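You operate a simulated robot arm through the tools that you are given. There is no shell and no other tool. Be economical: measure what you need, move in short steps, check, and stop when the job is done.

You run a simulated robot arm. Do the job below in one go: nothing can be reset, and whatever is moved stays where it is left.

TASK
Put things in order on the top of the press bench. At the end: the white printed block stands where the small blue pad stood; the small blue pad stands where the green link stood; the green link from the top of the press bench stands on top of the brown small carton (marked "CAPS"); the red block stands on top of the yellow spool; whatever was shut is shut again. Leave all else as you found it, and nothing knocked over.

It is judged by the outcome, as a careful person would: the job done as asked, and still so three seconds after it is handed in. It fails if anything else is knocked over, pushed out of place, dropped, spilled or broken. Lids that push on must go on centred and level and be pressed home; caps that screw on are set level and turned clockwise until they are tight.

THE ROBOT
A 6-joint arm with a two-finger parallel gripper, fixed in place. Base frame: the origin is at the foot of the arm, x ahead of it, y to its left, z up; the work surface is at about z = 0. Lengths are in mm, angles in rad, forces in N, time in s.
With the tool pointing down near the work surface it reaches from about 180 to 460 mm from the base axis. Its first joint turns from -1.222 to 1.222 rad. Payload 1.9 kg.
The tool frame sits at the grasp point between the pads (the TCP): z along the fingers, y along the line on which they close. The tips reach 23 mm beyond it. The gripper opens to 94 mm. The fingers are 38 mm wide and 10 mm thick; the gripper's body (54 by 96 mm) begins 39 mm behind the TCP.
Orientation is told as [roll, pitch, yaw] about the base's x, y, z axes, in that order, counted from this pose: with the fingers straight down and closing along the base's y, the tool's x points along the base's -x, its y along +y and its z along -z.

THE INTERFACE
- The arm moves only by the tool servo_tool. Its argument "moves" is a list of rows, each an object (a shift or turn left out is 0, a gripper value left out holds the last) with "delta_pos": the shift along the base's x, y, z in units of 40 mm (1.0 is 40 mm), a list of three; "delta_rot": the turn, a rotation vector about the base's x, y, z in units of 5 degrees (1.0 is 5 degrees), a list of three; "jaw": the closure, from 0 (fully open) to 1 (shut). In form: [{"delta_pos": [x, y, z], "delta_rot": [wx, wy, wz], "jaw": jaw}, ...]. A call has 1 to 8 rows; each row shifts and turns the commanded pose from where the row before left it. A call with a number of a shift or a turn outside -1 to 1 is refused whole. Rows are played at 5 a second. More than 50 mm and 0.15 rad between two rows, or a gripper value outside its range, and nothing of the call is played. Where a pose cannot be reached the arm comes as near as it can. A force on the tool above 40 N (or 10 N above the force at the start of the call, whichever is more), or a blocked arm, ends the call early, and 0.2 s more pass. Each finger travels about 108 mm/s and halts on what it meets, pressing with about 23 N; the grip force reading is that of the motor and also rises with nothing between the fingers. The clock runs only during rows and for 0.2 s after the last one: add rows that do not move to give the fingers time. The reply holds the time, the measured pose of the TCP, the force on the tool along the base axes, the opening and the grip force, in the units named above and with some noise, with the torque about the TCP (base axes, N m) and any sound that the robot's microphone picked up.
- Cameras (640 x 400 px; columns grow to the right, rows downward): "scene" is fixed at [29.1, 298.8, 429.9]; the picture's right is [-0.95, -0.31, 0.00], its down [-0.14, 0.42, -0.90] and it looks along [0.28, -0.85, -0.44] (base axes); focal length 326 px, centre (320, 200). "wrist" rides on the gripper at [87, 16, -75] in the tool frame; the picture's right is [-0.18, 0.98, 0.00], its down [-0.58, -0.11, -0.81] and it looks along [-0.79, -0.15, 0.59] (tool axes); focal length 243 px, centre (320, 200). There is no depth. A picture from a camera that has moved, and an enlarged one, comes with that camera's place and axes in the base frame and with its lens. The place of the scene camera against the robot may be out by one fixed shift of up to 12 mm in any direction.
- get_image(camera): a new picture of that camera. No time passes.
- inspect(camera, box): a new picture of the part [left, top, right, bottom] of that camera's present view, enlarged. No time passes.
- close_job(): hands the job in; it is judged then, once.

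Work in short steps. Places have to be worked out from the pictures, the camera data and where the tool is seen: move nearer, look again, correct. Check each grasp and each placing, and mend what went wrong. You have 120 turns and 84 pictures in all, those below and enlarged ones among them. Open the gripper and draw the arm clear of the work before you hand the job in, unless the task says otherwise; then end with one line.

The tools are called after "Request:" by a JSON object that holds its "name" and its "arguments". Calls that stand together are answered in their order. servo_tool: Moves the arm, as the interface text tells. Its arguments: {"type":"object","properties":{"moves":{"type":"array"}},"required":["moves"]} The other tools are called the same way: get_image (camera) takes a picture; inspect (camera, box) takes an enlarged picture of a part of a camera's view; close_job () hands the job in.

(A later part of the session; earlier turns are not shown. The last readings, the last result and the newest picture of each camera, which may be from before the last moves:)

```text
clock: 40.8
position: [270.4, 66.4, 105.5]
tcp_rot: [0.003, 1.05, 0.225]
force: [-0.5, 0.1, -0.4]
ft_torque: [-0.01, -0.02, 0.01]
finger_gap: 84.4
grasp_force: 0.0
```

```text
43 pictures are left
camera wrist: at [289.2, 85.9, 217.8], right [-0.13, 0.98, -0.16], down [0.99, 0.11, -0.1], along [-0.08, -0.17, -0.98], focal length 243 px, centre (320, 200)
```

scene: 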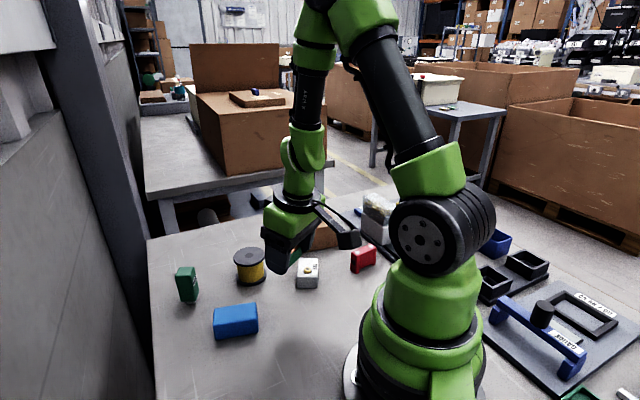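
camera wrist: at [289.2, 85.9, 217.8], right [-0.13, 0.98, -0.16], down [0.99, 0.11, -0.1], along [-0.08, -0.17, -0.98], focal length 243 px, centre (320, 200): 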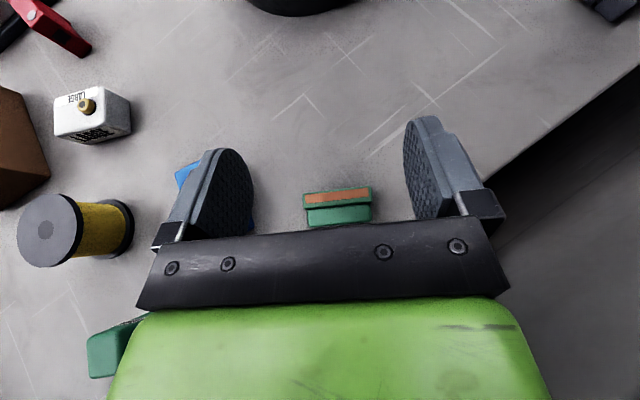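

The top view confirms the link at (269, 65) centred between the fingers. I descend around it to z≈30 and close.

Request:
{"name": "servo_tool", "arguments": {"moves": [{"delta_pos": [0.13, 0, -0.7]}, {"delta_pos": [0, 0, -0.7]}, {"delta_pos": [0, 0, -0.5]}, {}, {"jaw": 0.3}, {"jaw": 1}, {"jaw": 1}, {"jaw": 1}]}}

Request:
{"name": "get_image", "arguments": {"camera": "wrist"}}

```text
clock: 41.7
position: [276.0, 63.7, 28.4]
tcp_rot: [-0.014, 1.046, 0.214]
force: [-11.6, 10.1, -58.3]
ft_torque: [-1.97, 1.51, 0.64]
finger_gap: 85.1
grasp_force: 0.1
stopped in row 4: the force on the tool passed its limit at 120 N (the readings are from after the stop); the commanded pose is now the measured one
```

```text
42 pictures are left
camera wrist: at [294.6, 84.7, 140.5], right [-0.13, 0.98, -0.17], down [0.99, 0.12, -0.1], along [-0.08, -0.18, -0.98], focal length 243 px, centre (320, 200)
```

wrist: 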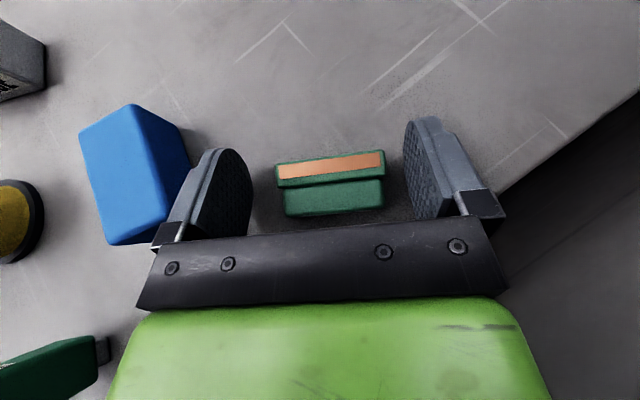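

An unexpected force; I back straight up and check readings.

Request:
{"name": "servo_tool", "arguments": {"moves": [{"delta_pos": [0, 0, 0.1]}, {"delta_pos": [0, 0, 0.15]}, {}]}}

Request:
{"name": "get_image", "arguments": {"camera": "scene"}}

```text
clock: 42.5
position: [276.6, 63.9, 38.5]
tcp_rot: [-0.011, 1.049, 0.216]
force: [0.0, -0.7, -0.3]
ft_torque: [-0.01, 0.0, 0.06]
finger_gap: 84.6
grasp_force: 0.2
```

```text
41 pictures are left
```

scene: 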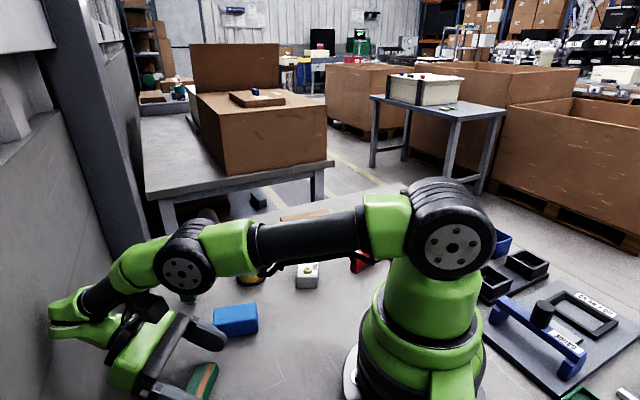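

The wrist was meeting the machine wall at left. I'll turn the link by -57° first so the tilted hand leans along the bench instead: untilt and regrip it vertically.

Request:
{"name": "servo_tool", "arguments": {"moves": [{"delta_pos": [0, 0, 0.9]}, {"delta_pos": [0, 0, 0.8], "delta_rot": [0.22, -0.975, 0]}, {"delta_rot": [0.22, -0.975, 0]}, {"delta_rot": [0.22, -0.975, 0]}, {"delta_rot": [0.22, -0.975, 0]}, {"delta_rot": [0.22, -0.975, 0]}, {"delta_rot": [0.22, -0.975, 0]}, {"delta_rot": [0.22, -0.975, 0]}]}}

Request:
{"name": "servo_tool", "arguments": {"moves": [{"delta_rot": [0.22, -0.975, 0]}, {"delta_rot": [0.22, -0.975, 0]}, {"delta_rot": [0.22, -0.975, 0]}, {"delta_rot": [0.22, -0.975, 0]}, {"delta_rot": [0.22, -0.975, 0]}, {"delta_pos": [-0.1, 0, -0.2]}, {}]}}

Request:
{"name": "get_image", "arguments": {"camera": "wrist"}}

```text
clock: 44.3
position: [275.7, 62.6, 105.8]
tcp_rot: [-0.007, 0.436, 0.218]
force: [-0.3, 0.0, 0.2]
ft_torque: [0.01, -0.05, 0.02]
finger_gap: 84.7
grasp_force: 0.1
```

```text
clock: 45.9
position: [272.4, 63.3, 98.6]
tcp_rot: [-0.007, -0.001, 0.219]
force: [0.1, 0.0, -0.7]
ft_torque: [0.02, 0.01, 0.01]
finger_gap: 84.5
grasp_force: 0.1
```

```text
40 pictures are left
camera wrist: at [185.7, 60.7, 172.2], right [-0.03, 1.0, -0.01], down [0.59, 0.03, 0.81], along [0.81, 0.02, -0.59], focal length 243 px, centre (320, 200)
```

wrist: 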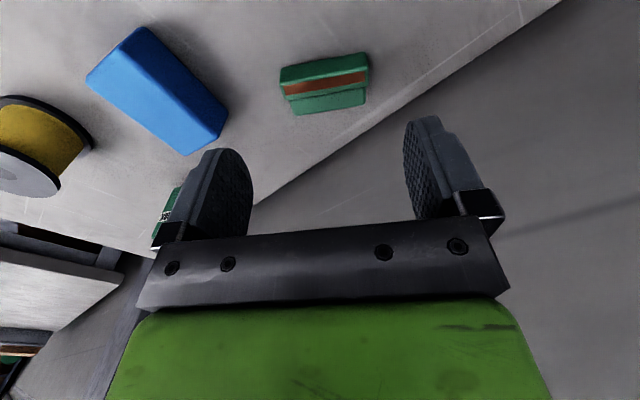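

Link unmoved. I lower, grip it by the slab ends, lift and yaw -57°.

Request:
{"name": "servo_tool", "arguments": {"moves": [{"delta_pos": [-0.02, 0.02, -0.9]}, {"delta_pos": [0, 0, -0.6]}, {"delta_pos": [0, 0, -0.28]}, {}, {"jaw": 0.3}, {"jaw": 1}, {"jaw": 1}, {"jaw": 1}]}}

Request:
{"name": "servo_tool", "arguments": {"moves": [{"delta_pos": [0, 0, 0.3]}, {"delta_pos": [0, 0, 0.6], "delta_rot": [0, 0, -1]}, {"delta_rot": [0, 0, -1]}, {"delta_rot": [0, 0, -1]}, {"delta_rot": [0, 0, -1]}, {"delta_rot": [0, 0, -1]}, {"delta_rot": [0, 0, -1]}, {"delta_rot": [0, 0, -1]}]}}

```text
clock: 47.7
position: [270.8, 63.4, 27.4]
tcp_rot: [-0.008, -0.001, 0.218]
force: [-0.3, -0.2, -0.9]
ft_torque: [-0.01, -0.04, -0.03]
finger_gap: 56.8
grasp_force: 22.7
```

```text
clock: 49.5
position: [270.7, 63.3, 62.8]
tcp_rot: [-0.008, 0.0, -0.393]
force: [-0.5, 0.2, -1.1]
ft_torque: [-0.01, 0.01, -0.02]
finger_gap: 56.7
grasp_force: 23.1
```

Request:
{"name": "servo_tool", "arguments": {"moves": [{"delta_pos": [-0.1, 0.08, 0], "delta_rot": [0, 0, -1]}, {"delta_pos": [-0.1, 0.08, 0], "delta_rot": [0, 0, -1]}, {"delta_rot": [0, 0, -1]}, {"delta_rot": [0, 0, -1]}, {"delta_rot": [0, 0, -0.4]}, {"delta_pos": [0, 0, -0.5]}, {"delta_pos": [0, 0, -0.36]}, {}]}}

```text
clock: 51.3
position: [265.0, 70.1, 27.0]
tcp_rot: [-0.007, 0.0, -0.774]
force: [-0.5, -1.4, 4.5]
ft_torque: [0.03, -0.12, -0.02]
finger_gap: 56.9
grasp_force: 23.2
```

Request:
{"name": "servo_tool", "arguments": {"moves": [{"jaw": 0.3}, {"jaw": 0.1}, {"delta_pos": [0, 0, 0.9]}, {"delta_pos": [0, 0, 0.9], "delta_rot": [0.7, 0.714, 0]}, {"delta_rot": [0.7, 0.714, 0]}, {"delta_rot": [0.7, 0.714, 0]}, {"delta_rot": [0.7, 0.714, 0]}, {"delta_rot": [0.7, 0.714, 0]}]}}

Request:
{"name": "servo_tool", "arguments": {"moves": [{"delta_rot": [0.7, 0.714, 0]}, {"delta_rot": [0.7, 0.714, 0]}, {"delta_rot": [0.7, 0.714, 0]}, {"delta_rot": [0.7, 0.714, 0]}, {"delta_rot": [0.7, 0.714, 0]}, {"delta_rot": [0.7, 0.714, 0]}, {"delta_rot": [0.7, 0.714, 0]}, {}]}}

Request:
{"name": "get_image", "arguments": {"camera": "wrist"}}

Request:
{"name": "get_image", "arguments": {"camera": "scene"}}

```text
clock: 53.1
position: [262.6, 72.5, 100.6]
tcp_rot: [-0.004, 0.438, -0.775]
force: [0.4, 1.0, -0.9]
ft_torque: [0.0, 0.0, 0.01]
finger_gap: 84.5
grasp_force: 0.2
```

```text
clock: 54.9
position: [263.8, 70.3, 100.8]
tcp_rot: [-0.004, 1.048, -0.775]
force: [-0.4, -0.6, 0.3]
ft_torque: [0.0, 0.0, 0.02]
finger_gap: 84.7
grasp_force: 0.0
```

```text
39 pictures are left
camera wrist: at [291.3, 67.6, 213.1], right [0.75, 0.64, -0.16], down [0.63, -0.77, -0.1], along [-0.19, -0.03, -0.98], focal length 243 px, centre (320, 200)
```

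wrist: 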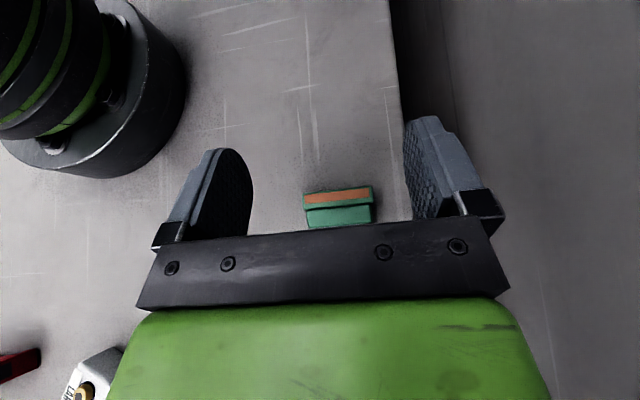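

```text
38 pictures are left
```

scene: 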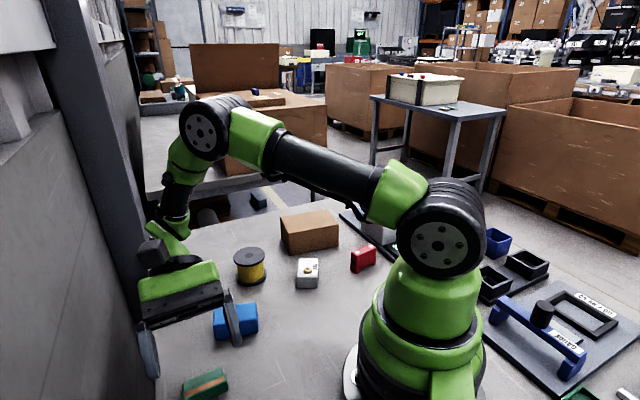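

Clear of the wall now. I descend slowly to z≈32 beside the link at (263, 72).

Request:
{"name": "servo_tool", "arguments": {"moves": [{"delta_pos": [0.12, -0.1, -0.7]}, {"delta_pos": [0, 0, -0.6]}, {"delta_pos": [0, 0, -0.3]}, {"delta_pos": [0, 0, -0.12]}, {}, {}]}}

Request:
{"name": "get_image", "arguments": {"camera": "wrist"}}

```text
clock: 56.3
position: [268.7, 66.4, 32.9]
tcp_rot: [-0.006, 1.047, -0.777]
force: [-0.4, -1.1, 0.4]
ft_torque: [0.0, -0.03, -0.01]
finger_gap: 84.5
grasp_force: 0.1
```

```text
37 pictures are left
camera wrist: at [296.1, 63.6, 144.8], right [0.75, 0.64, -0.16], down [0.63, -0.77, -0.1], along [-0.19, -0.03, -0.98], focal length 243 px, centre (320, 200)
```

wrist: 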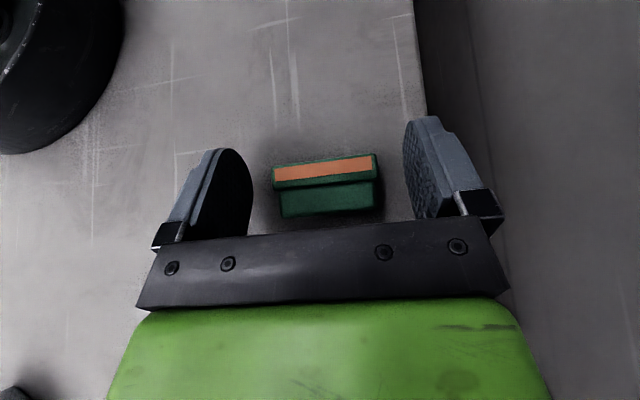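

Aligned laterally; 3 mm further inward and then close, testing with a small lift.

Request:
{"name": "servo_tool", "arguments": {"moves": [{"delta_pos": [-0.06, 0.06, -0.02]}, {}, {"jaw": 0.3}, {"jaw": 1}, {"jaw": 1}, {"jaw": 1}, {}]}}

Request:
{"name": "servo_tool", "arguments": {"moves": [{"delta_pos": [0, 0, 0.1]}, {"delta_pos": [0, 0, 0.3]}, {"delta_pos": [0, 0, 0.6]}, {}]}}

Request:
{"name": "get_image", "arguments": {"camera": "wrist"}}

```text
clock: 57.9
position: [265.0, 70.0, 31.5]
tcp_rot: [-0.007, 1.046, -0.775]
force: [0.9, 0.5, -0.6]
ft_torque: [-0.02, -0.02, 0.01]
finger_gap: 57.0
grasp_force: 23.3
```

```text
clock: 58.9
position: [267.1, 69.6, 73.3]
tcp_rot: [-0.007, 1.048, -0.775]
force: [-0.3, -0.5, 0.7]
ft_torque: [-0.01, -0.01, 0.02]
finger_gap: 57.0
grasp_force: 23.0
```

```text
36 pictures are left
camera wrist: at [294.0, 66.0, 184.8], right [0.75, 0.64, -0.16], down [0.63, -0.77, -0.1], along [-0.19, -0.03, -0.98], focal length 243 px, centre (320, 200)
```

wrist: 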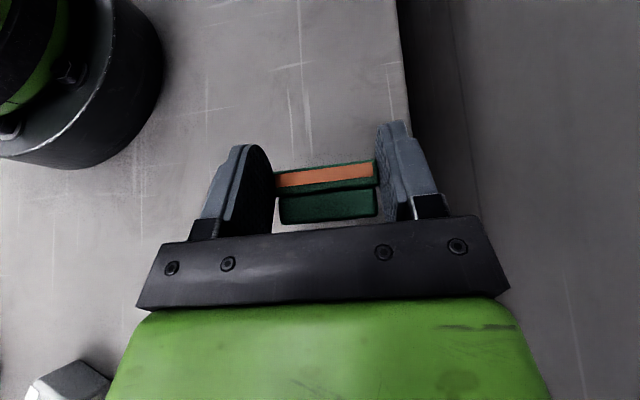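

Held level. I rotate the tool back to vertical (rolls the link 60° toward upright) at this height.

Request:
{"name": "servo_tool", "arguments": {"moves": [{"delta_rot": [-0.7, -0.714, 0]}, {"delta_rot": [-0.7, -0.714, 0]}, {"delta_rot": [-0.7, -0.714, 0]}, {"delta_rot": [-0.7, -0.714, 0]}, {"delta_rot": [-0.7, -0.714, 0]}, {"delta_rot": [-0.7, -0.714, 0]}, {"delta_rot": [-0.7, -0.714, 0]}, {"delta_rot": [-0.7, -0.714, 0]}]}}

Request:
{"name": "servo_tool", "arguments": {"moves": [{"delta_rot": [-0.7, -0.714, 0]}, {"delta_rot": [-0.7, -0.714, 0]}, {"delta_rot": [-0.7, -0.714, 0]}, {"delta_rot": [-0.7, -0.714, 0]}, {}, {"delta_pos": [0, 0, -0.5]}, {"delta_pos": [0, 0, -0.3]}, {}]}}

Request:
{"name": "get_image", "arguments": {"camera": "wrist"}}

```text
clock: 60.7
position: [265.8, 68.5, 70.1]
tcp_rot: [-0.005, 0.348, -0.777]
force: [-0.4, -0.1, 0.3]
ft_torque: [-0.03, 0.0, 0.01]
finger_gap: 57.1
grasp_force: 22.8
```

```text
clock: 62.5
position: [266.4, 68.3, 39.6]
tcp_rot: [-0.008, 0.001, -0.774]
force: [0.7, -0.1, -0.3]
ft_torque: [-0.02, -0.02, -0.03]
finger_gap: 57.3
grasp_force: 22.8
```

```text
35 pictures are left
camera wrist: at [217.6, 141.3, 113.8], right [0.82, 0.57, -0.01], down [0.34, -0.48, 0.81], along [0.46, -0.66, -0.59], focal length 243 px, centre (320, 200)
```

wrist: 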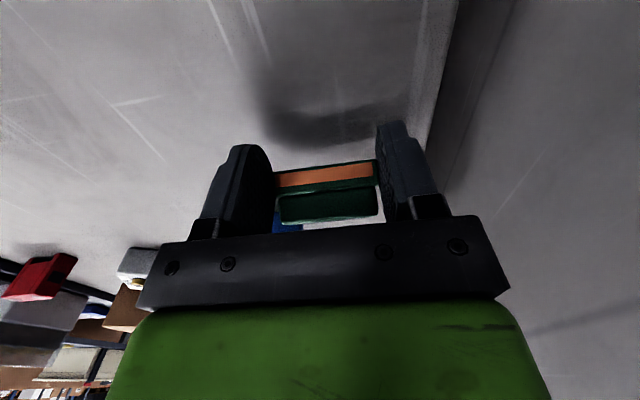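

The copper side now faces inward as it should. I lower in small steps until contact.

Request:
{"name": "servo_tool", "arguments": {"moves": [{"delta_pos": [0, 0, -0.12]}, {"delta_pos": [0, 0, -0.1]}, {"delta_pos": [0, 0, -0.06]}, {}, {}]}}

```text
clock: 63.7
position: [266.9, 68.8, 29.6]
tcp_rot: [-0.009, 0.001, -0.774]
force: [0.5, 0.6, -0.3]
ft_torque: [-0.02, 0.0, 0.0]
finger_gap: 56.8
grasp_force: 22.8
```

Request:
{"name": "servo_tool", "arguments": {"moves": [{"delta_pos": [0, 0, -0.05]}, {"delta_pos": [0, 0, -0.04]}, {"delta_pos": [0, 0, -0.03]}, {}]}}

```text
clock: 64.7
position: [266.4, 68.2, 23.2]
tcp_rot: [-0.006, -0.001, -0.776]
force: [-0.5, 4.5, 22.3]
ft_torque: [0.03, -0.29, 0.09]
finger_gap: 57.0
grasp_force: 23.0
```

Request:
{"name": "servo_tool", "arguments": {"moves": [{"delta_pos": [0, 0, 0.03]}, {}]}}

Request:
{"name": "get_image", "arguments": {"camera": "wrist"}}

```text
clock: 65.3
position: [266.7, 68.0, 24.8]
tcp_rot: [-0.007, 0.001, -0.775]
force: [-0.5, -0.1, 0.1]
ft_torque: [0.01, 0.0, -0.01]
finger_gap: 57.1
grasp_force: 23.6
```

```text
34 pictures are left
camera wrist: at [217.0, 140.7, 98.9], right [0.82, 0.57, -0.01], down [0.34, -0.48, 0.81], along [0.46, -0.66, -0.59], focal length 243 px, centre (320, 200)
```

wrist: 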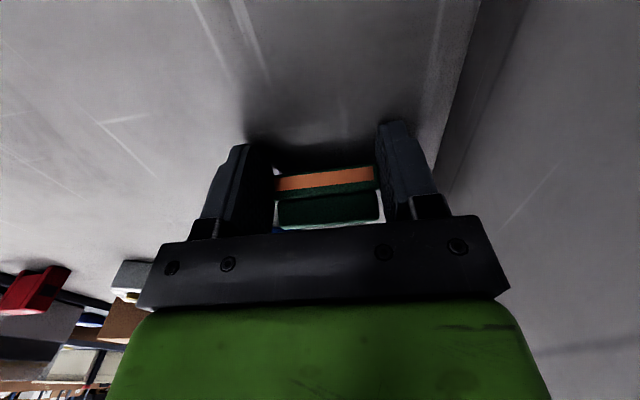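

Now I release it to settle onto its base.

Request:
{"name": "servo_tool", "arguments": {"moves": [{"jaw": 0.36}, {"jaw": 0.3}, {"jaw": 0.25}, {}, {}]}}

Request:
{"name": "get_image", "arguments": {"camera": "wrist"}}

```text
clock: 66.5
position: [267.0, 69.7, 25.7]
tcp_rot: [-0.007, 0.0, -0.774]
force: [-0.1, -0.3, 0.3]
ft_torque: [0.02, -0.02, -0.01]
finger_gap: 70.5
grasp_force: 0.1
```

```text
33 pictures are left
camera wrist: at [217.2, 140.8, 99.1], right [0.82, 0.57, -0.01], down [0.34, -0.48, 0.81], along [0.46, -0.66, -0.59], focal length 243 px, centre (320, 200)
```

wrist: 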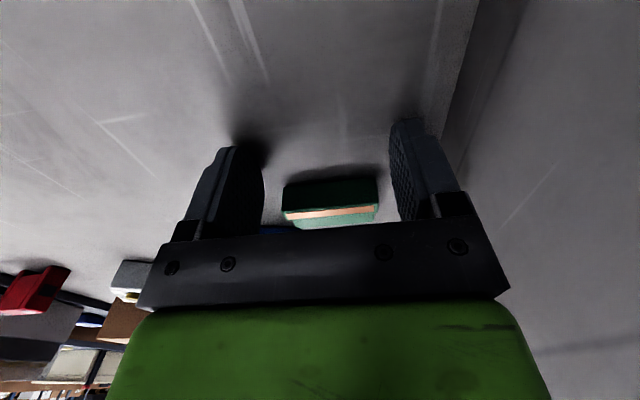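

It rolled back onto its side (not rotated far enough), now at about (292, 46). I'll regrip vertically, bring it back to (258, 74), and redo with the slab nearer the fingertips and more rotation.

Request:
{"name": "servo_tool", "arguments": {"moves": [{"delta_pos": [0, 0, 0.8], "jaw": 0.1}, {"delta_pos": [0, 0, 0.4]}, {"delta_pos": [0.63, -0.6, 0], "delta_rot": [0, 0, -0.6]}, {}, {}]}}

Request:
{"name": "get_image", "arguments": {"camera": "wrist"}}

```text
clock: 67.7
position: [292.0, 44.2, 74.5]
tcp_rot: [-0.007, 0.002, -0.828]
force: [-0.2, 0.2, -0.6]
ft_torque: [0.0, 0.01, 0.0]
finger_gap: 84.5
grasp_force: 0.1
```

```text
32 pictures are left
camera wrist: at [246.5, 118.7, 148.7], right [0.85, 0.53, -0.01], down [0.32, -0.5, 0.81], along [0.42, -0.69, -0.59], focal length 243 px, centre (320, 200)
```

wrist: 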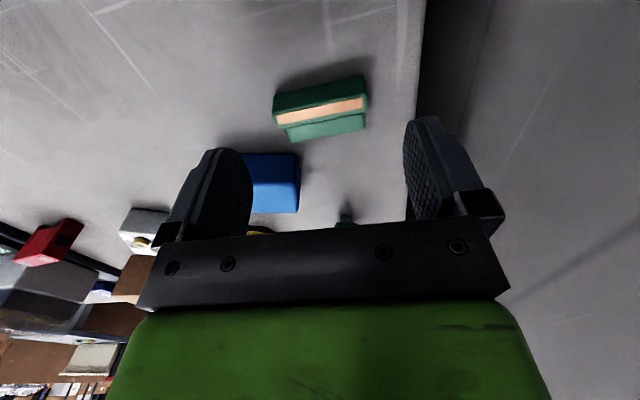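

Request:
{"name": "servo_tool", "arguments": {"moves": [{"delta_pos": [-0.02, 0.0, -0.6]}, {"delta_pos": [0, 0, -0.6]}, {}, {"jaw": 0.3}, {"jaw": 1}, {"jaw": 1}, {"jaw": 1}, {"delta_pos": [0, 0, 0.3]}]}}

Request:
{"name": "servo_tool", "arguments": {"moves": [{"delta_pos": [-0.4, 0.35, 0.2]}, {"delta_pos": [-0.4, 0.4, 0]}, {}, {"delta_pos": [0, 0, -0.4]}, {"delta_pos": [0, 0, -0.08]}, {}]}}

```text
clock: 69.5
position: [291.2, 43.7, 37.2]
tcp_rot: [-0.007, 0.0, -0.826]
force: [0.0, 1.0, -0.2]
ft_torque: [0.0, 0.03, -0.03]
finger_gap: 57.2
grasp_force: 23.1
```

```text
clock: 70.9
position: [258.3, 74.1, 25.1]
tcp_rot: [-0.007, 0.0, -0.827]
force: [-0.9, -0.2, -0.3]
ft_torque: [0.0, 0.01, 0.01]
finger_gap: 57.2
grasp_force: 23.0
```

Placed at (258, 74). Release, rise, and tilt 60° inward again.

Request:
{"name": "servo_tool", "arguments": {"moves": [{"jaw": 0.3}, {"jaw": 0.1}, {"delta_pos": [0, 0, 0.9]}, {"delta_pos": [0, 0, 0.9], "delta_rot": [0.736, 0.677, 0]}, {"delta_rot": [0.736, 0.677, 0]}, {"delta_rot": [0.736, 0.677, 0]}, {"delta_rot": [0.736, 0.677, 0]}, {"delta_rot": [0.736, 0.677, 0]}]}}

Request:
{"name": "servo_tool", "arguments": {"moves": [{"delta_rot": [0.736, 0.677, 0]}, {"delta_rot": [0.736, 0.677, 0]}, {"delta_rot": [0.736, 0.677, 0]}, {"delta_rot": [0.736, 0.677, 0]}, {"delta_rot": [0.736, 0.677, 0]}, {"delta_rot": [0.736, 0.677, 0]}, {"delta_rot": [0.736, 0.677, 0]}, {}]}}

Request:
{"name": "servo_tool", "arguments": {"moves": [{"delta_pos": [0.17, -0.2, -0.6]}, {"delta_pos": [0, 0, -0.6]}, {"delta_pos": [0, 0, -0.3]}, {}, {}]}}

Request:
{"name": "get_image", "arguments": {"camera": "wrist"}}

```text
clock: 72.7
position: [257.8, 75.7, 96.6]
tcp_rot: [-0.007, 0.439, -0.827]
force: [-0.5, -1.1, -0.3]
ft_torque: [-0.01, -0.04, 0.01]
finger_gap: 84.5
grasp_force: 0.1
```

```text
clock: 74.5
position: [258.8, 75.7, 96.4]
tcp_rot: [-0.008, 1.048, -0.829]
force: [-0.2, 0.2, 0.2]
ft_torque: [0.0, -0.02, 0.0]
finger_gap: 84.7
grasp_force: 0.1
```

```text
clock: 75.7
position: [265.9, 66.6, 37.9]
tcp_rot: [-0.01, 1.048, -0.828]
force: [-0.1, 0.6, -0.8]
ft_torque: [-0.01, 0.01, -0.03]
finger_gap: 84.6
grasp_force: 0.0
```

```text
31 pictures are left
camera wrist: at [293.6, 62.7, 148.9], right [0.78, 0.6, -0.16], down [0.59, -0.8, -0.1], along [-0.19, -0.02, -0.98], focal length 243 px, centre (320, 200)
```

wrist: 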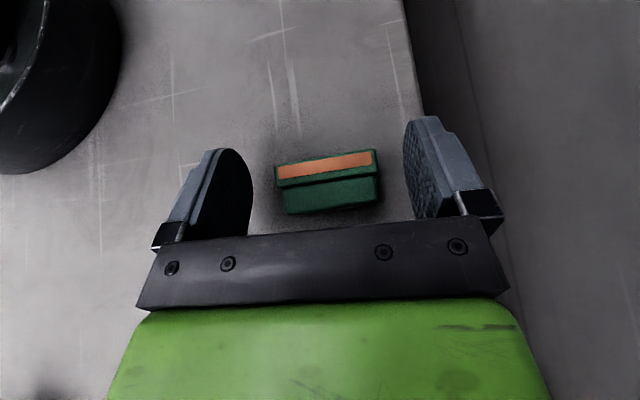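

Offset is right (12 mm). Down to z≈30.5, close, and lift.

Request:
{"name": "servo_tool", "arguments": {"moves": [{"delta_pos": [0, 0, -0.12]}, {"delta_pos": [0, 0, -0.06]}, {}, {"jaw": 0.3}, {"jaw": 1}, {"jaw": 1}, {"jaw": 1}]}}

Request:
{"name": "servo_tool", "arguments": {"moves": [{"delta_pos": [0, 0, 0.2]}, {"delta_pos": [0, 0, 0.8]}, {"delta_rot": [-0.736, -0.677, 0]}, {"delta_rot": [-0.736, -0.677, 0]}, {"delta_rot": [-0.736, -0.677, 0]}, {"delta_rot": [-0.736, -0.677, 0]}, {"delta_rot": [-0.736, -0.677, 0]}, {"delta_rot": [-0.736, -0.677, 0]}]}}

Request:
{"name": "servo_tool", "arguments": {"moves": [{"delta_rot": [-0.736, -0.677, 0]}, {"delta_rot": [-0.736, -0.677, 0]}, {"delta_rot": [-0.736, -0.677, 0]}, {"delta_rot": [-0.736, -0.677, 0]}, {"delta_rot": [-0.736, -0.677, 0]}, {"delta_rot": [-0.736, -0.677, 0]}, {"delta_pos": [0, 0, -0.3]}, {}]}}

Request:
{"name": "get_image", "arguments": {"camera": "wrist"}}

```text
clock: 77.3
position: [265.9, 67.1, 30.0]
tcp_rot: [-0.009, 1.047, -0.828]
force: [0.5, -0.2, 0.1]
ft_torque: [0.04, 0.02, 0.01]
finger_gap: 57.0
grasp_force: 22.8
```

```text
clock: 79.1
position: [266.3, 68.1, 68.9]
tcp_rot: [-0.008, 0.521, -0.829]
force: [-0.3, -0.4, -1.4]
ft_torque: [0.0, -0.01, -0.03]
finger_gap: 56.7
grasp_force: 23.0
```

```text
clock: 80.9
position: [266.8, 66.0, 59.0]
tcp_rot: [-0.005, 0.0, -0.827]
force: [-0.4, 0.6, -0.4]
ft_torque: [0.01, -0.02, 0.01]
finger_gap: 56.6
grasp_force: 22.6
```

```text
30 pictures are left
camera wrist: at [220.8, 141.6, 132.8], right [0.85, 0.53, -0.01], down [0.32, -0.5, 0.81], along [0.42, -0.69, -0.59], focal length 243 px, centre (320, 200)
```

wrist: 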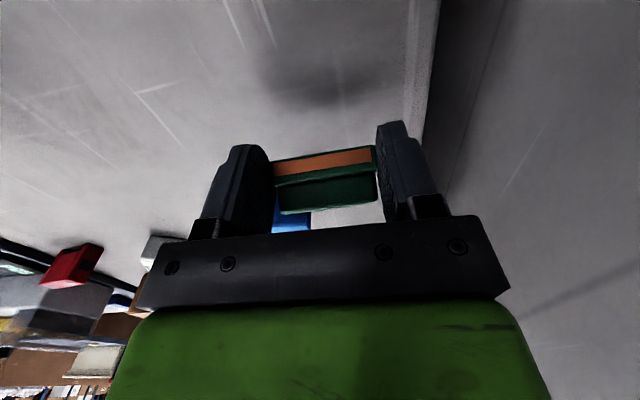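

The link hangs lower now. I tilt a further 10° outward (70° total roll) and lower until touch.

Request:
{"name": "servo_tool", "arguments": {"moves": [{"delta_rot": [-0.736, -0.677, 0]}, {"delta_rot": [-0.736, -0.677, 0]}, {"delta_pos": [0, 0, -0.4]}, {"delta_pos": [0, 0, -0.2]}, {"delta_pos": [0, 0, -0.1]}, {}, {}]}}

```text
clock: 82.5
position: [266.0, 65.4, 28.9]
tcp_rot: [-0.009, -0.176, -0.829]
force: [0.5, 0.2, -0.6]
ft_torque: [0.0, -0.02, -0.01]
finger_gap: 56.8
grasp_force: 23.0
```

Request:
{"name": "servo_tool", "arguments": {"moves": [{"delta_pos": [0, 0, -0.04]}, {"delta_pos": [0, 0, -0.03]}, {}]}}

```text
clock: 83.3
position: [265.0, 66.3, 26.8]
tcp_rot: [-0.006, -0.177, -0.828]
force: [0.3, -3.0, 15.5]
ft_torque: [-0.16, -0.33, -0.04]
finger_gap: 56.7
grasp_force: 22.9
```

Contact at 26.8. I look once, then release.

Request:
{"name": "get_image", "arguments": {"camera": "wrist"}}

Request:
{"name": "servo_tool", "arguments": {"moves": [{"jaw": 0.36}, {"jaw": 0.33}, {"jaw": 0.3}, {}]}}

Request:
{"name": "get_image", "arguments": {"camera": "wrist"}}

```text
29 pictures are left
camera wrist: at [212.1, 150.7, 85.5], right [0.85, 0.53, 0.03], down [0.21, -0.39, 0.9], along [0.49, -0.75, -0.44], focal length 243 px, centre (320, 200)
```

wrist: 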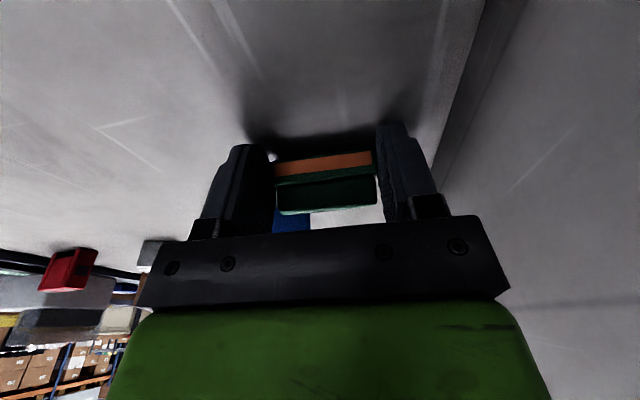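

```text
clock: 84.3
position: [264.6, 67.7, 26.7]
tcp_rot: [-0.007, -0.175, -0.828]
force: [-0.3, -0.4, 0.6]
ft_torque: [0.0, -0.03, -0.01]
finger_gap: 66.1
grasp_force: 0.0
```

```text
28 pictures are left
camera wrist: at [211.7, 150.6, 85.4], right [0.85, 0.53, 0.03], down [0.22, -0.39, 0.9], along [0.49, -0.75, -0.44], focal length 243 px, centre (320, 200)
```

wrist: 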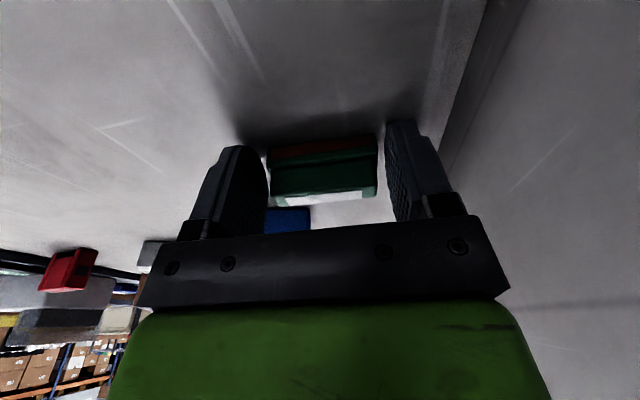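

The link is upright again (label up, copper side inward). I rise, level the tool, and regrip it squarely at its centre about (279, 54).

Request:
{"name": "servo_tool", "arguments": {"moves": [{"jaw": 0.2}, {"delta_pos": [0, 0, 0.6]}, {"delta_pos": [0, 0, 0.6], "delta_rot": [0.736, 0.677, 0]}, {"delta_pos": [0.35, -0.32, 0], "delta_rot": [0.736, 0.677, 0]}, {}, {}]}}

Request:
{"name": "get_image", "arguments": {"camera": "wrist"}}

```text
clock: 85.7
position: [273.0, 55.7, 64.3]
tcp_rot: [-0.024, -0.086, -0.829]
force: [-0.1, 0.4, 0.5]
ft_torque: [-0.01, 0.03, -0.01]
finger_gap: 75.2
grasp_force: 0.1
out of reach, approached as far as the arm can: row 3, 4
```

```text
27 pictures are left
camera wrist: at [225.7, 136.5, 129.4], right [0.85, 0.53, -0.01], down [0.28, -0.44, 0.86], along [0.45, -0.73, -0.52], focal length 243 px, centre (320, 200)
```

wrist: 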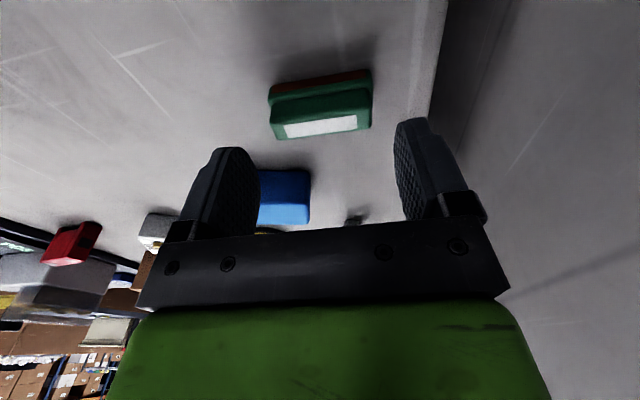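

Request:
{"name": "servo_tool", "arguments": {"moves": [{"delta_pos": [0.09, 0.03, 0], "delta_rot": [0.92, 0.47, 0]}, {}, {"delta_pos": [0, 0, -0.5]}, {}, {}]}}

Request:
{"name": "get_image", "arguments": {"camera": "wrist"}}

```text
clock: 86.9
position: [277.0, 56.9, 43.3]
tcp_rot: [0.007, 0.036, -0.829]
force: [0.5, -0.2, 0.1]
ft_torque: [0.01, 0.06, 0.03]
finger_gap: 75.6
grasp_force: 0.1
```

```text
26 pictures are left
camera wrist: at [233.9, 129.2, 121.3], right [0.85, 0.53, 0.0], down [0.33, -0.53, 0.78], along [0.41, -0.67, -0.62], focal length 243 px, centre (320, 200)
```

wrist: 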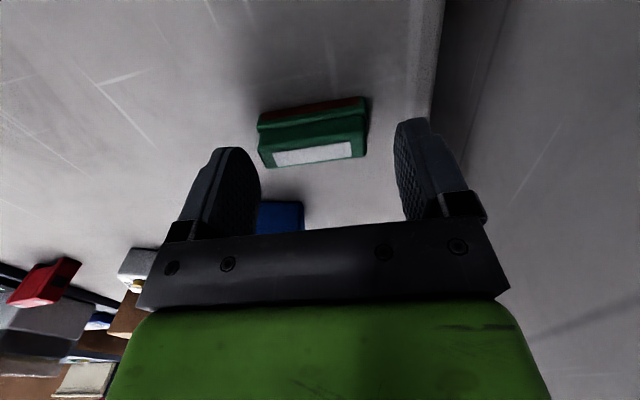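

Request:
{"name": "servo_tool", "arguments": {"moves": [{"delta_pos": [-0.06, -0.03, -0.25], "delta_rot": [-0.3, -0.27, 0]}, {"delta_pos": [0, 0, -0.2]}, {}, {"jaw": 0.35}, {"jaw": 1}, {"jaw": 1}, {"jaw": 1}]}}

Request:
{"name": "servo_tool", "arguments": {"moves": [{"delta_pos": [0, 0, 0.1]}, {"delta_pos": [0, 0, 0.2]}, {}]}}

Request:
{"name": "get_image", "arguments": {"camera": "wrist"}}

```text
clock: 88.5
position: [275.2, 55.6, 26.0]
tcp_rot: [0.006, 0.003, -0.832]
force: [0.7, 0.0, 0.0]
ft_torque: [-0.02, -0.02, 0.01]
finger_gap: 56.7
grasp_force: 22.7
```

```text
clock: 89.3
position: [274.9, 56.8, 36.4]
tcp_rot: [0.008, 0.001, -0.829]
force: [-0.6, 0.1, -0.2]
ft_torque: [-0.01, 0.04, 0.01]
finger_gap: 56.6
grasp_force: 23.5
```

```text
25 pictures are left
camera wrist: at [228.8, 130.0, 112.3], right [0.85, 0.53, 0.01], down [0.31, -0.51, 0.8], along [0.43, -0.68, -0.59], focal length 243 px, centre (320, 200)
```

wrist: 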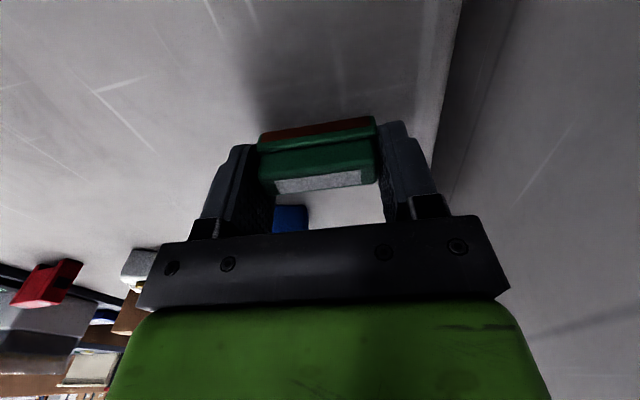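

Held upright and level. I raise it and carry it across to the carton (256, -326).

Request:
{"name": "servo_tool", "arguments": {"moves": [{"delta_pos": [0, 0, 0.9]}, {"delta_pos": [0, 0, 0.9]}, {"delta_pos": [0, -0.6, 0.8]}, {"delta_pos": [0.1, -1, 0.2]}, {"delta_pos": [0.1, -1, 0]}, {"delta_pos": [0.1, -1, 0]}, {"delta_pos": [0.1, -1, 0]}, {"delta_pos": [0, -1, 0]}]}}

Request:
{"name": "servo_tool", "arguments": {"moves": [{"delta_pos": [-0.2, -0.8, 0]}, {"delta_pos": [-0.2, -0.8, 0]}, {"delta_pos": [-0.2, -0.8, 0]}, {"delta_pos": [-0.1, -0.8, 0]}, {}, {}]}}

Request:
{"name": "get_image", "arguments": {"camera": "wrist"}}

```text
clock: 91.1
position: [292.8, -168.2, 147.8]
tcp_rot: [0.006, 0.002, -0.827]
force: [-0.1, -0.8, 0.6]
ft_torque: [0.02, -0.01, 0.0]
finger_gap: 56.9
grasp_force: 23.7
```

```text
clock: 92.5
position: [262.8, -297.4, 149.5]
tcp_rot: [0.007, 0.003, -0.83]
force: [0.8, 0.8, -0.6]
ft_torque: [0.01, -0.02, -0.03]
finger_gap: 57.0
grasp_force: 23.6
```

```text
24 pictures are left
camera wrist: at [217.9, -222.9, 224.3], right [0.85, 0.53, 0.01], down [0.31, -0.51, 0.8], along [0.43, -0.68, -0.59], focal length 243 px, centre (320, 200)
```

wrist: 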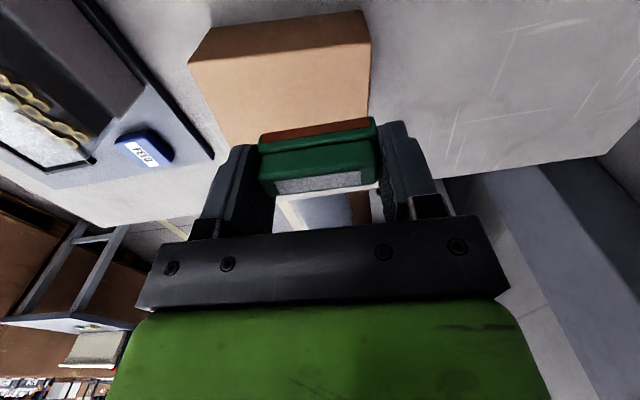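

Carton centre re-confirmed at (256, -326), top z≈58. I move over it and lower to just above contact.

Request:
{"name": "servo_tool", "arguments": {"moves": [{"delta_pos": [-0.17, -0.71, 0]}, {}, {"delta_pos": [0, 0, -0.7]}, {"delta_pos": [0, 0, -0.6]}, {"delta_pos": [0, 0, -0.15]}, {}, {}]}}

Request:
{"name": "inspect", "arguments": {"camera": "scene", "box": [200, 150, 400, 290]}}

```text
clock: 94.1
position: [255.4, -325.2, 90.9]
tcp_rot: [0.008, 0.002, -0.83]
force: [-0.5, -0.4, 0.7]
ft_torque: [0.0, -0.02, -0.03]
finger_gap: 57.1
grasp_force: 22.9
```

```text
2.86 times, centred on (300, 220) of scene
camera zoom: at [29.1, 298.8, 429.9], right [-0.95, -0.31, 0.0], down [-0.14, 0.42, -0.9], along [0.28, -0.85, -0.44], focal length 931 px, centre (377, 143)
```

zoom: 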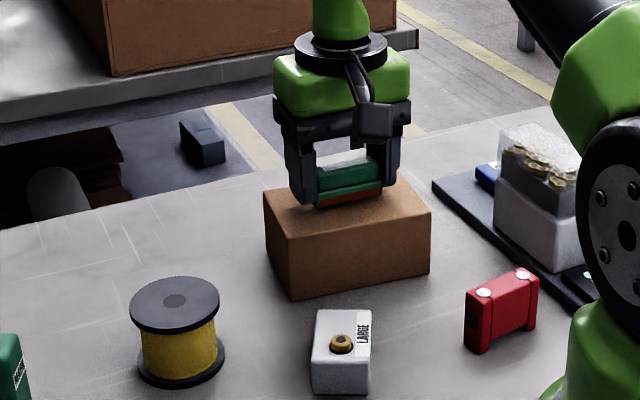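

Well over the carton. I lower in 2 mm steps watching force.

Request:
{"name": "servo_tool", "arguments": {"moves": [{"delta_pos": [0, 0, -0.06]}, {"delta_pos": [0, 0, -0.05]}, {}]}}

Request:
{"name": "servo_tool", "arguments": {"moves": [{"delta_pos": [0, 0, -0.05]}, {}]}}

```text
clock: 94.9
position: [255.0, -323.6, 87.3]
tcp_rot: [0.006, 0.001, -0.83]
force: [0.0, 0.0, -1.2]
ft_torque: [-0.04, -0.01, 0.03]
finger_gap: 56.6
grasp_force: 23.5
```

```text
clock: 95.5
position: [256.4, -324.7, 86.2]
tcp_rot: [0.008, -0.001, -0.83]
force: [-1.5, 1.1, 10.9]
ft_torque: [0.06, 0.2, -0.01]
finger_gap: 56.8
grasp_force: 23.1
```

Contact (11 N). I open and retreat upward.

Request:
{"name": "servo_tool", "arguments": {"moves": [{"delta_pos": [0, 0, 0.01], "jaw": 0.36}, {"jaw": 0.3}, {"jaw": 0.15}, {"delta_pos": [0, 0, 0.5]}, {"delta_pos": [0, 0, 0.9]}, {"delta_pos": [0, 0, 0.9]}, {}]}}

Request:
{"name": "inspect", "arguments": {"camera": "scene", "box": [160, 190, 400, 350]}}

```text
clock: 97.1
position: [255.0, -323.1, 178.2]
tcp_rot: [0.007, 0.003, -0.829]
force: [0.6, -0.3, 0.2]
ft_torque: [0.0, 0.0, 0.01]
finger_gap: 79.8
grasp_force: 0.0
```

```text
2.50 times, centred on (280, 270) of scene
camera zoom: at [29.1, 298.8, 429.9], right [-0.95, -0.31, 0.0], down [-0.14, 0.42, -0.9], along [0.28, -0.85, -0.44], focal length 815 px, centre (420, 25)
```

zoom: 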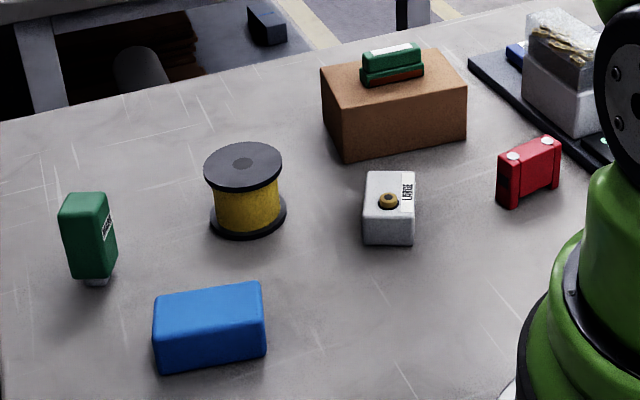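

The link stands upright, centred on the carton. Next the blue pad: I travel above it, setting yaw about -59° (grip over its 66 mm length).

Request:
{"name": "servo_tool", "arguments": {"moves": [{"delta_pos": [0.2, 0.9, 0], "jaw": 0}, {"delta_pos": [0.2, 0.95, 0]}, {"delta_pos": [0.1, 0.95, 0], "delta_rot": [0, 0, -0.8]}, {"delta_pos": [0, 0.95, 0], "delta_rot": [0, 0, -0.8]}, {"delta_pos": [0, 0.95, 0], "delta_rot": [0, 0, -0.7]}, {"delta_pos": [0, 0.95, -0.3]}, {"delta_pos": [0, 0.95, -0.5]}, {"delta_pos": [0, 0.4, -0.5]}]}}

Request:
{"name": "get_image", "arguments": {"camera": "wrist"}}

```text
clock: 98.9
position: [275.8, -42.1, 128.3]
tcp_rot: [0.007, 0.001, -1.03]
force: [0.4, -0.7, -0.4]
ft_torque: [-0.01, -0.03, -0.01]
finger_gap: 94.5
grasp_force: 0.1
```

```text
21 pictures are left
camera wrist: at [245.6, 39.7, 202.0], right [0.94, 0.35, 0.01], down [0.2, -0.56, 0.8], along [0.28, -0.75, -0.59], focal length 243 px, centre (320, 200)
```

wrist: 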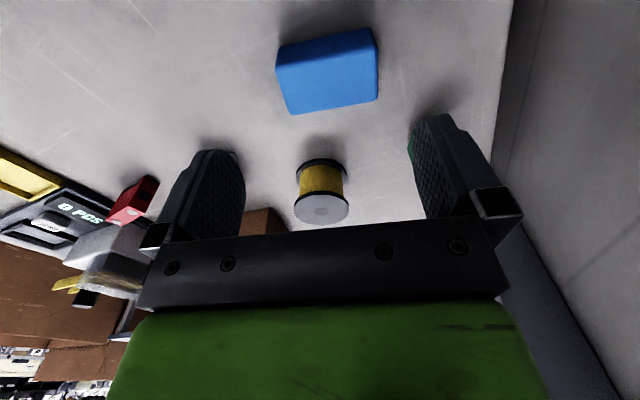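

Pad centre is (283, -42), long axis 30.5°. I tilt 15° outward, align, and descend to grip over the ends.

Request:
{"name": "servo_tool", "arguments": {"moves": [{"delta_pos": [0.08, 0.16, 0], "delta_rot": [-0.857, -0.515, 0]}, {"delta_rot": [-0.857, -0.515, 0]}, {"delta_rot": [-0.857, -0.515, 0]}, {"delta_pos": [0, 0, -0.9]}, {"delta_pos": [0, 0, -0.4]}, {}, {}]}}

Request:
{"name": "get_image", "arguments": {"camera": "wrist"}}

```text
clock: 100.5
position: [278.4, -37.5, 74.3]
tcp_rot: [0.007, -0.261, -1.029]
force: [0.5, -0.5, -0.5]
ft_torque: [-0.02, 0.01, 0.0]
finger_gap: 93.9
grasp_force: 0.1
```

```text
20 pictures are left
camera wrist: at [240.8, 58.0, 124.2], right [0.93, 0.36, 0.05], down [0.08, -0.36, 0.93], along [0.35, -0.86, -0.37], focal length 243 px, centre (320, 200)
```

wrist: 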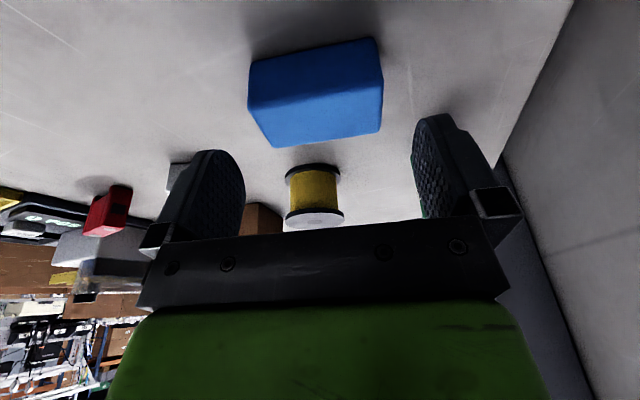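

Centred between the fingers. I lower to z≈31, close, and test-lift.

Request:
{"name": "servo_tool", "arguments": {"moves": [{"delta_pos": [0, 0, -0.6]}, {"delta_pos": [0, 0, -0.48]}, {}, {"jaw": 0.2}, {"jaw": 1}, {"jaw": 1}, {"jaw": 1}]}}

Request:
{"name": "servo_tool", "arguments": {"moves": [{"delta_pos": [0, 0, 0.1]}, {"delta_pos": [0, 0, 0.2]}, {}]}}

Request:
{"name": "get_image", "arguments": {"camera": "wrist"}}

```text
clock: 102.1
position: [281.8, -37.8, 31.1]
tcp_rot: [0.002, -0.261, -1.026]
force: [-0.6, 0.0, -0.2]
ft_torque: [0.02, 0.01, 0.0]
finger_gap: 69.0
grasp_force: 22.6
```

```text
clock: 102.9
position: [279.2, -37.9, 43.0]
tcp_rot: [0.008, -0.259, -1.03]
force: [0.1, -0.4, -0.4]
ft_torque: [0.01, 0.01, -0.01]
finger_gap: 69.2
grasp_force: 23.4
```

```text
19 pictures are left
camera wrist: at [240.8, 58.0, 93.0], right [0.93, 0.36, 0.05], down [0.08, -0.36, 0.93], along [0.35, -0.86, -0.37], focal length 243 px, centre (320, 200)
```

wrist: 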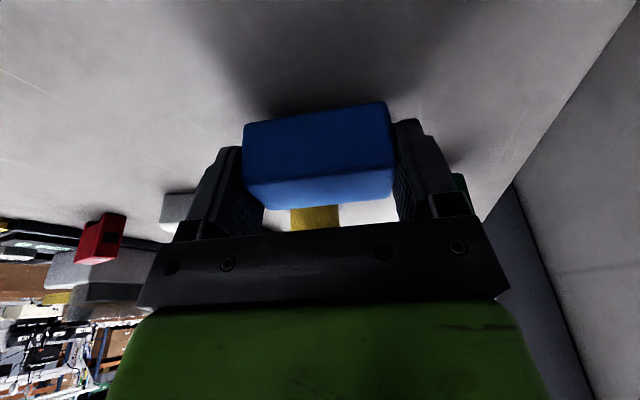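

The pad holds firmly. I lift it to z≈130 and carry it to the link's original spot (442.5, -228.5).

Request:
{"name": "servo_tool", "arguments": {"moves": [{"delta_pos": [0, 0, 0.9]}, {"delta_pos": [0.2, -0.2, 0.9]}, {"delta_pos": [0.6, -0.75, 0.4]}, {"delta_pos": [0.6, -0.75, 0], "delta_rot": [0, 0, 0.87]}, {"delta_pos": [0.6, -0.75, 0], "delta_rot": [0, 0, 0.87]}, {"delta_pos": [0.65, -0.75, 0], "delta_rot": [0, 0, 0.86]}, {"delta_pos": [0.65, -0.75, 0]}, {"delta_pos": [0.65, -0.75, 0]}]}}

Request:
{"name": "servo_tool", "arguments": {"moves": [{"delta_pos": [0, 0, -0.9]}, {"delta_pos": [0, 0, -0.5]}, {}, {}]}}

Request:
{"name": "inspect", "arguments": {"camera": "scene", "box": [150, 190, 390, 350]}}

```text
clock: 104.7
position: [435.4, -227.7, 126.7]
tcp_rot: [0.005, -0.259, -0.802]
force: [-0.3, -0.4, 0.2]
ft_torque: [0.06, -0.01, 0.01]
finger_gap: 68.9
grasp_force: 22.2
```

```text
clock: 105.7
position: [438.0, -226.5, 73.9]
tcp_rot: [0.007, -0.261, -0.803]
force: [-0.1, -0.9, 0.2]
ft_torque: [0.02, 0.01, 0.02]
finger_gap: 69.2
grasp_force: 23.0
```

```text
2.50 times, centred on (270, 270) of scene
camera zoom: at [29.1, 298.8, 429.9], right [-0.95, -0.31, 0.0], down [-0.14, 0.42, -0.9], along [0.28, -0.85, -0.44], focal length 815 px, centre (445, 25)
```

zoom: 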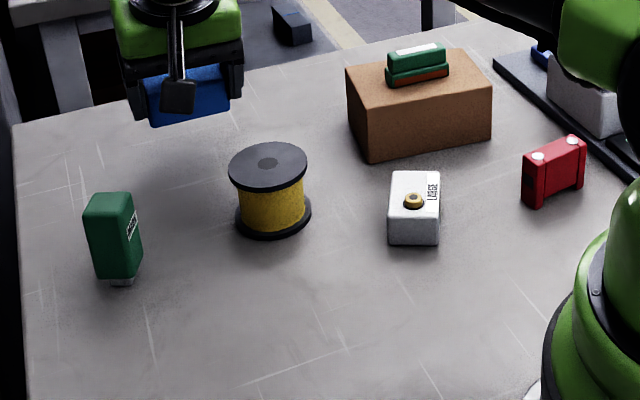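

Over the spot. I lower to bench contact.

Request:
{"name": "servo_tool", "arguments": {"moves": [{"delta_pos": [0, 0.03, -0.6]}, {"delta_pos": [0, 0, -0.4]}, {"delta_pos": [0, 0, -0.05]}, {}, {}]}}

```text
clock: 106.9
position: [438.8, -225.2, 30.9]
tcp_rot: [0.005, -0.26, -0.804]
force: [-0.6, 0.4, -0.2]
ft_torque: [0.01, -0.04, 0.05]
finger_gap: 69.0
grasp_force: 23.5
```

Request:
{"name": "servo_tool", "arguments": {"moves": [{"delta_pos": [0, 0, -0.03]}, {}]}}

```text
clock: 107.5
position: [437.6, -225.4, 31.4]
tcp_rot: [0.007, -0.262, -0.802]
force: [0.9, -0.5, 1.1]
ft_torque: [-0.04, 0.05, 0.01]
finger_gap: 69.3
grasp_force: 23.0
```

Touching (about 1 N). I release, open and rise straight up.

Request:
{"name": "servo_tool", "arguments": {"moves": [{"delta_pos": [0, 0, -0.01], "jaw": 0.24}, {"jaw": 0.15}, {"jaw": 0}, {}, {"delta_pos": [0, 0, 0.5]}, {"delta_pos": [0, 0, 0.9]}, {"delta_pos": [-0.3, 0.1, 0.9]}, {}]}}

Request:
{"name": "inspect", "arguments": {"camera": "scene", "box": [150, 190, 400, 350]}}

```text
clock: 109.3
position: [426.2, -220.0, 122.4]
tcp_rot: [0.009, -0.26, -0.803]
force: [-0.7, -0.1, 0.8]
ft_torque: [0.01, 0.02, -0.02]
finger_gap: 94.1
grasp_force: 0.0
```

```text
2.50 times, centred on (275, 270) of scene
camera zoom: at [29.1, 298.8, 429.9], right [-0.95, -0.31, 0.0], down [-0.14, 0.42, -0.9], along [0.28, -0.85, -0.44], focal length 815 px, centre (432, 25)
```

zoom: 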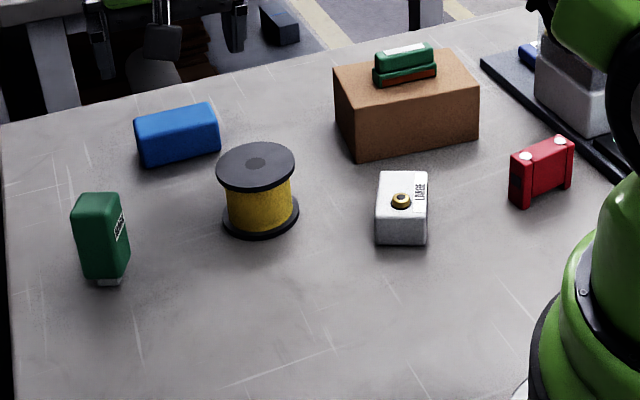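

The pad stands where the link was. Now the white block: level the tool, yaw to -73°, and fly above it.

Request:
{"name": "servo_tool", "arguments": {"moves": [{"delta_pos": [-0.7, 0, 0.4], "delta_rot": [0.72, 0.695, 0]}, {"delta_pos": [-0.8, 0, 0.2], "delta_rot": [0.72, 0.695, 0]}, {"delta_pos": [-0.8, 0.1, 0], "delta_rot": [0.72, 0.695, 0]}, {"delta_pos": [-0.8, 0.1, 0], "delta_rot": [0, 0, -1]}, {"delta_pos": [-0.8, 0.1, 0], "delta_rot": [0, 0, -1]}, {"delta_pos": [-0.8, 0.2, 0], "delta_rot": [0, 0, -1]}, {"delta_pos": [-0.6, 0.1, 0], "delta_rot": [0, 0, -1]}, {"delta_rot": [0, 0, -1]}]}}

Request:
{"name": "get_image", "arguments": {"camera": "wrist"}}

```text
clock: 111.1
position: [212.6, -197.4, 147.4]
tcp_rot: [0.007, 0.003, -1.24]
force: [-0.5, 0.2, 0.4]
ft_torque: [0.0, -0.02, -0.03]
finger_gap: 94.1
grasp_force: 0.0
```

```text
16 pictures are left
camera wrist: at [201.6, -110.3, 221.9], right [0.99, 0.14, 0.01], down [0.08, -0.59, 0.8], along [0.12, -0.8, -0.59], focal length 243 px, centre (320, 200)
```

wrist: 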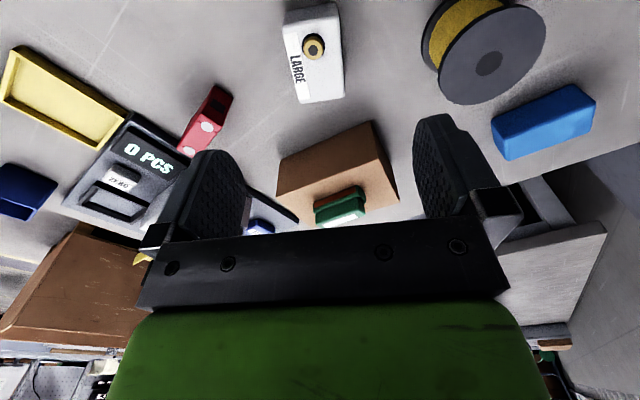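

White block centre is (212, -198), aligned with the fingers. I descend and grip across its 39 mm width.

Request:
{"name": "servo_tool", "arguments": {"moves": [{"delta_pos": [0, 0, -0.9]}, {"delta_pos": [0, 0, -0.9]}, {"delta_pos": [0, 0, -0.8]}, {"delta_pos": [0, 0, -0.36]}, {}, {"jaw": 0.4}, {"jaw": 1}, {"jaw": 1}]}}

Request:
{"name": "servo_tool", "arguments": {"moves": [{}, {"delta_pos": [0, 0, 0.1]}, {"delta_pos": [0, 0, 0.2]}, {}]}}

Request:
{"name": "get_image", "arguments": {"camera": "wrist"}}

```text
clock: 112.9
position: [212.5, -196.2, 27.2]
tcp_rot: [0.005, 0.001, -1.24]
force: [0.9, -1.1, -0.3]
ft_torque: [0.03, -0.01, -0.01]
finger_gap: 39.6
grasp_force: 23.1
```

```text
clock: 113.9
position: [213.0, -197.1, 40.3]
tcp_rot: [0.008, 0.002, -1.239]
force: [-0.1, -0.2, -1.3]
ft_torque: [-0.01, 0.0, -0.03]
finger_gap: 39.6
grasp_force: 22.7
```

```text
15 pictures are left
camera wrist: at [200.6, -110.3, 114.5], right [0.99, 0.15, 0.01], down [0.08, -0.59, 0.8], along [0.12, -0.8, -0.59], focal length 243 px, centre (320, 200)
```

wrist: 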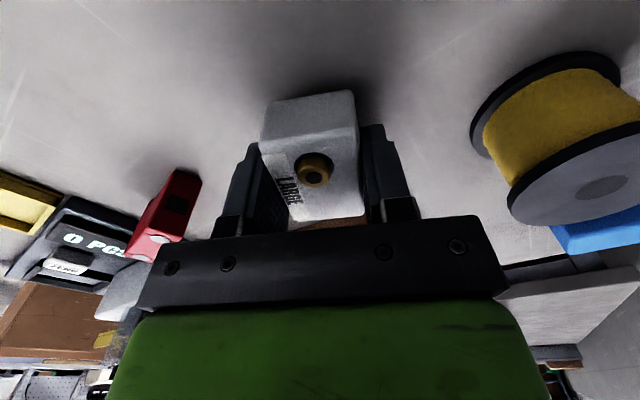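

Held level. I carry it to the pad's former spot (283, -42) and lower.

Request:
{"name": "servo_tool", "arguments": {"moves": [{"delta_pos": [0, 0, 0.9]}, {"delta_pos": [0.2, 0.5, 0.4]}, {"delta_pos": [0.4, 0.85, 0]}, {"delta_pos": [0.4, 0.85, 0]}, {"delta_pos": [0.4, 0.85, 0]}, {"delta_pos": [0.36, 0.83, 0]}, {}, {}]}}

Request:
{"name": "servo_tool", "arguments": {"moves": [{"delta_pos": [0, 0, -0.9]}, {"delta_pos": [0, 0, -0.6]}, {"delta_pos": [0, 0, -0.08]}, {}, {}]}}

```text
clock: 115.7
position: [285.2, -41.0, 92.7]
tcp_rot: [0.007, 0.002, -1.238]
force: [0.6, 0.8, -0.5]
ft_torque: [-0.03, -0.02, -0.01]
finger_gap: 39.7
grasp_force: 22.8
```

```text
clock: 116.9
position: [284.9, -42.3, 28.8]
tcp_rot: [0.006, 0.002, -1.24]
force: [-0.1, -0.5, 0.1]
ft_torque: [0.02, 0.04, -0.04]
finger_gap: 39.6
grasp_force: 23.3
```

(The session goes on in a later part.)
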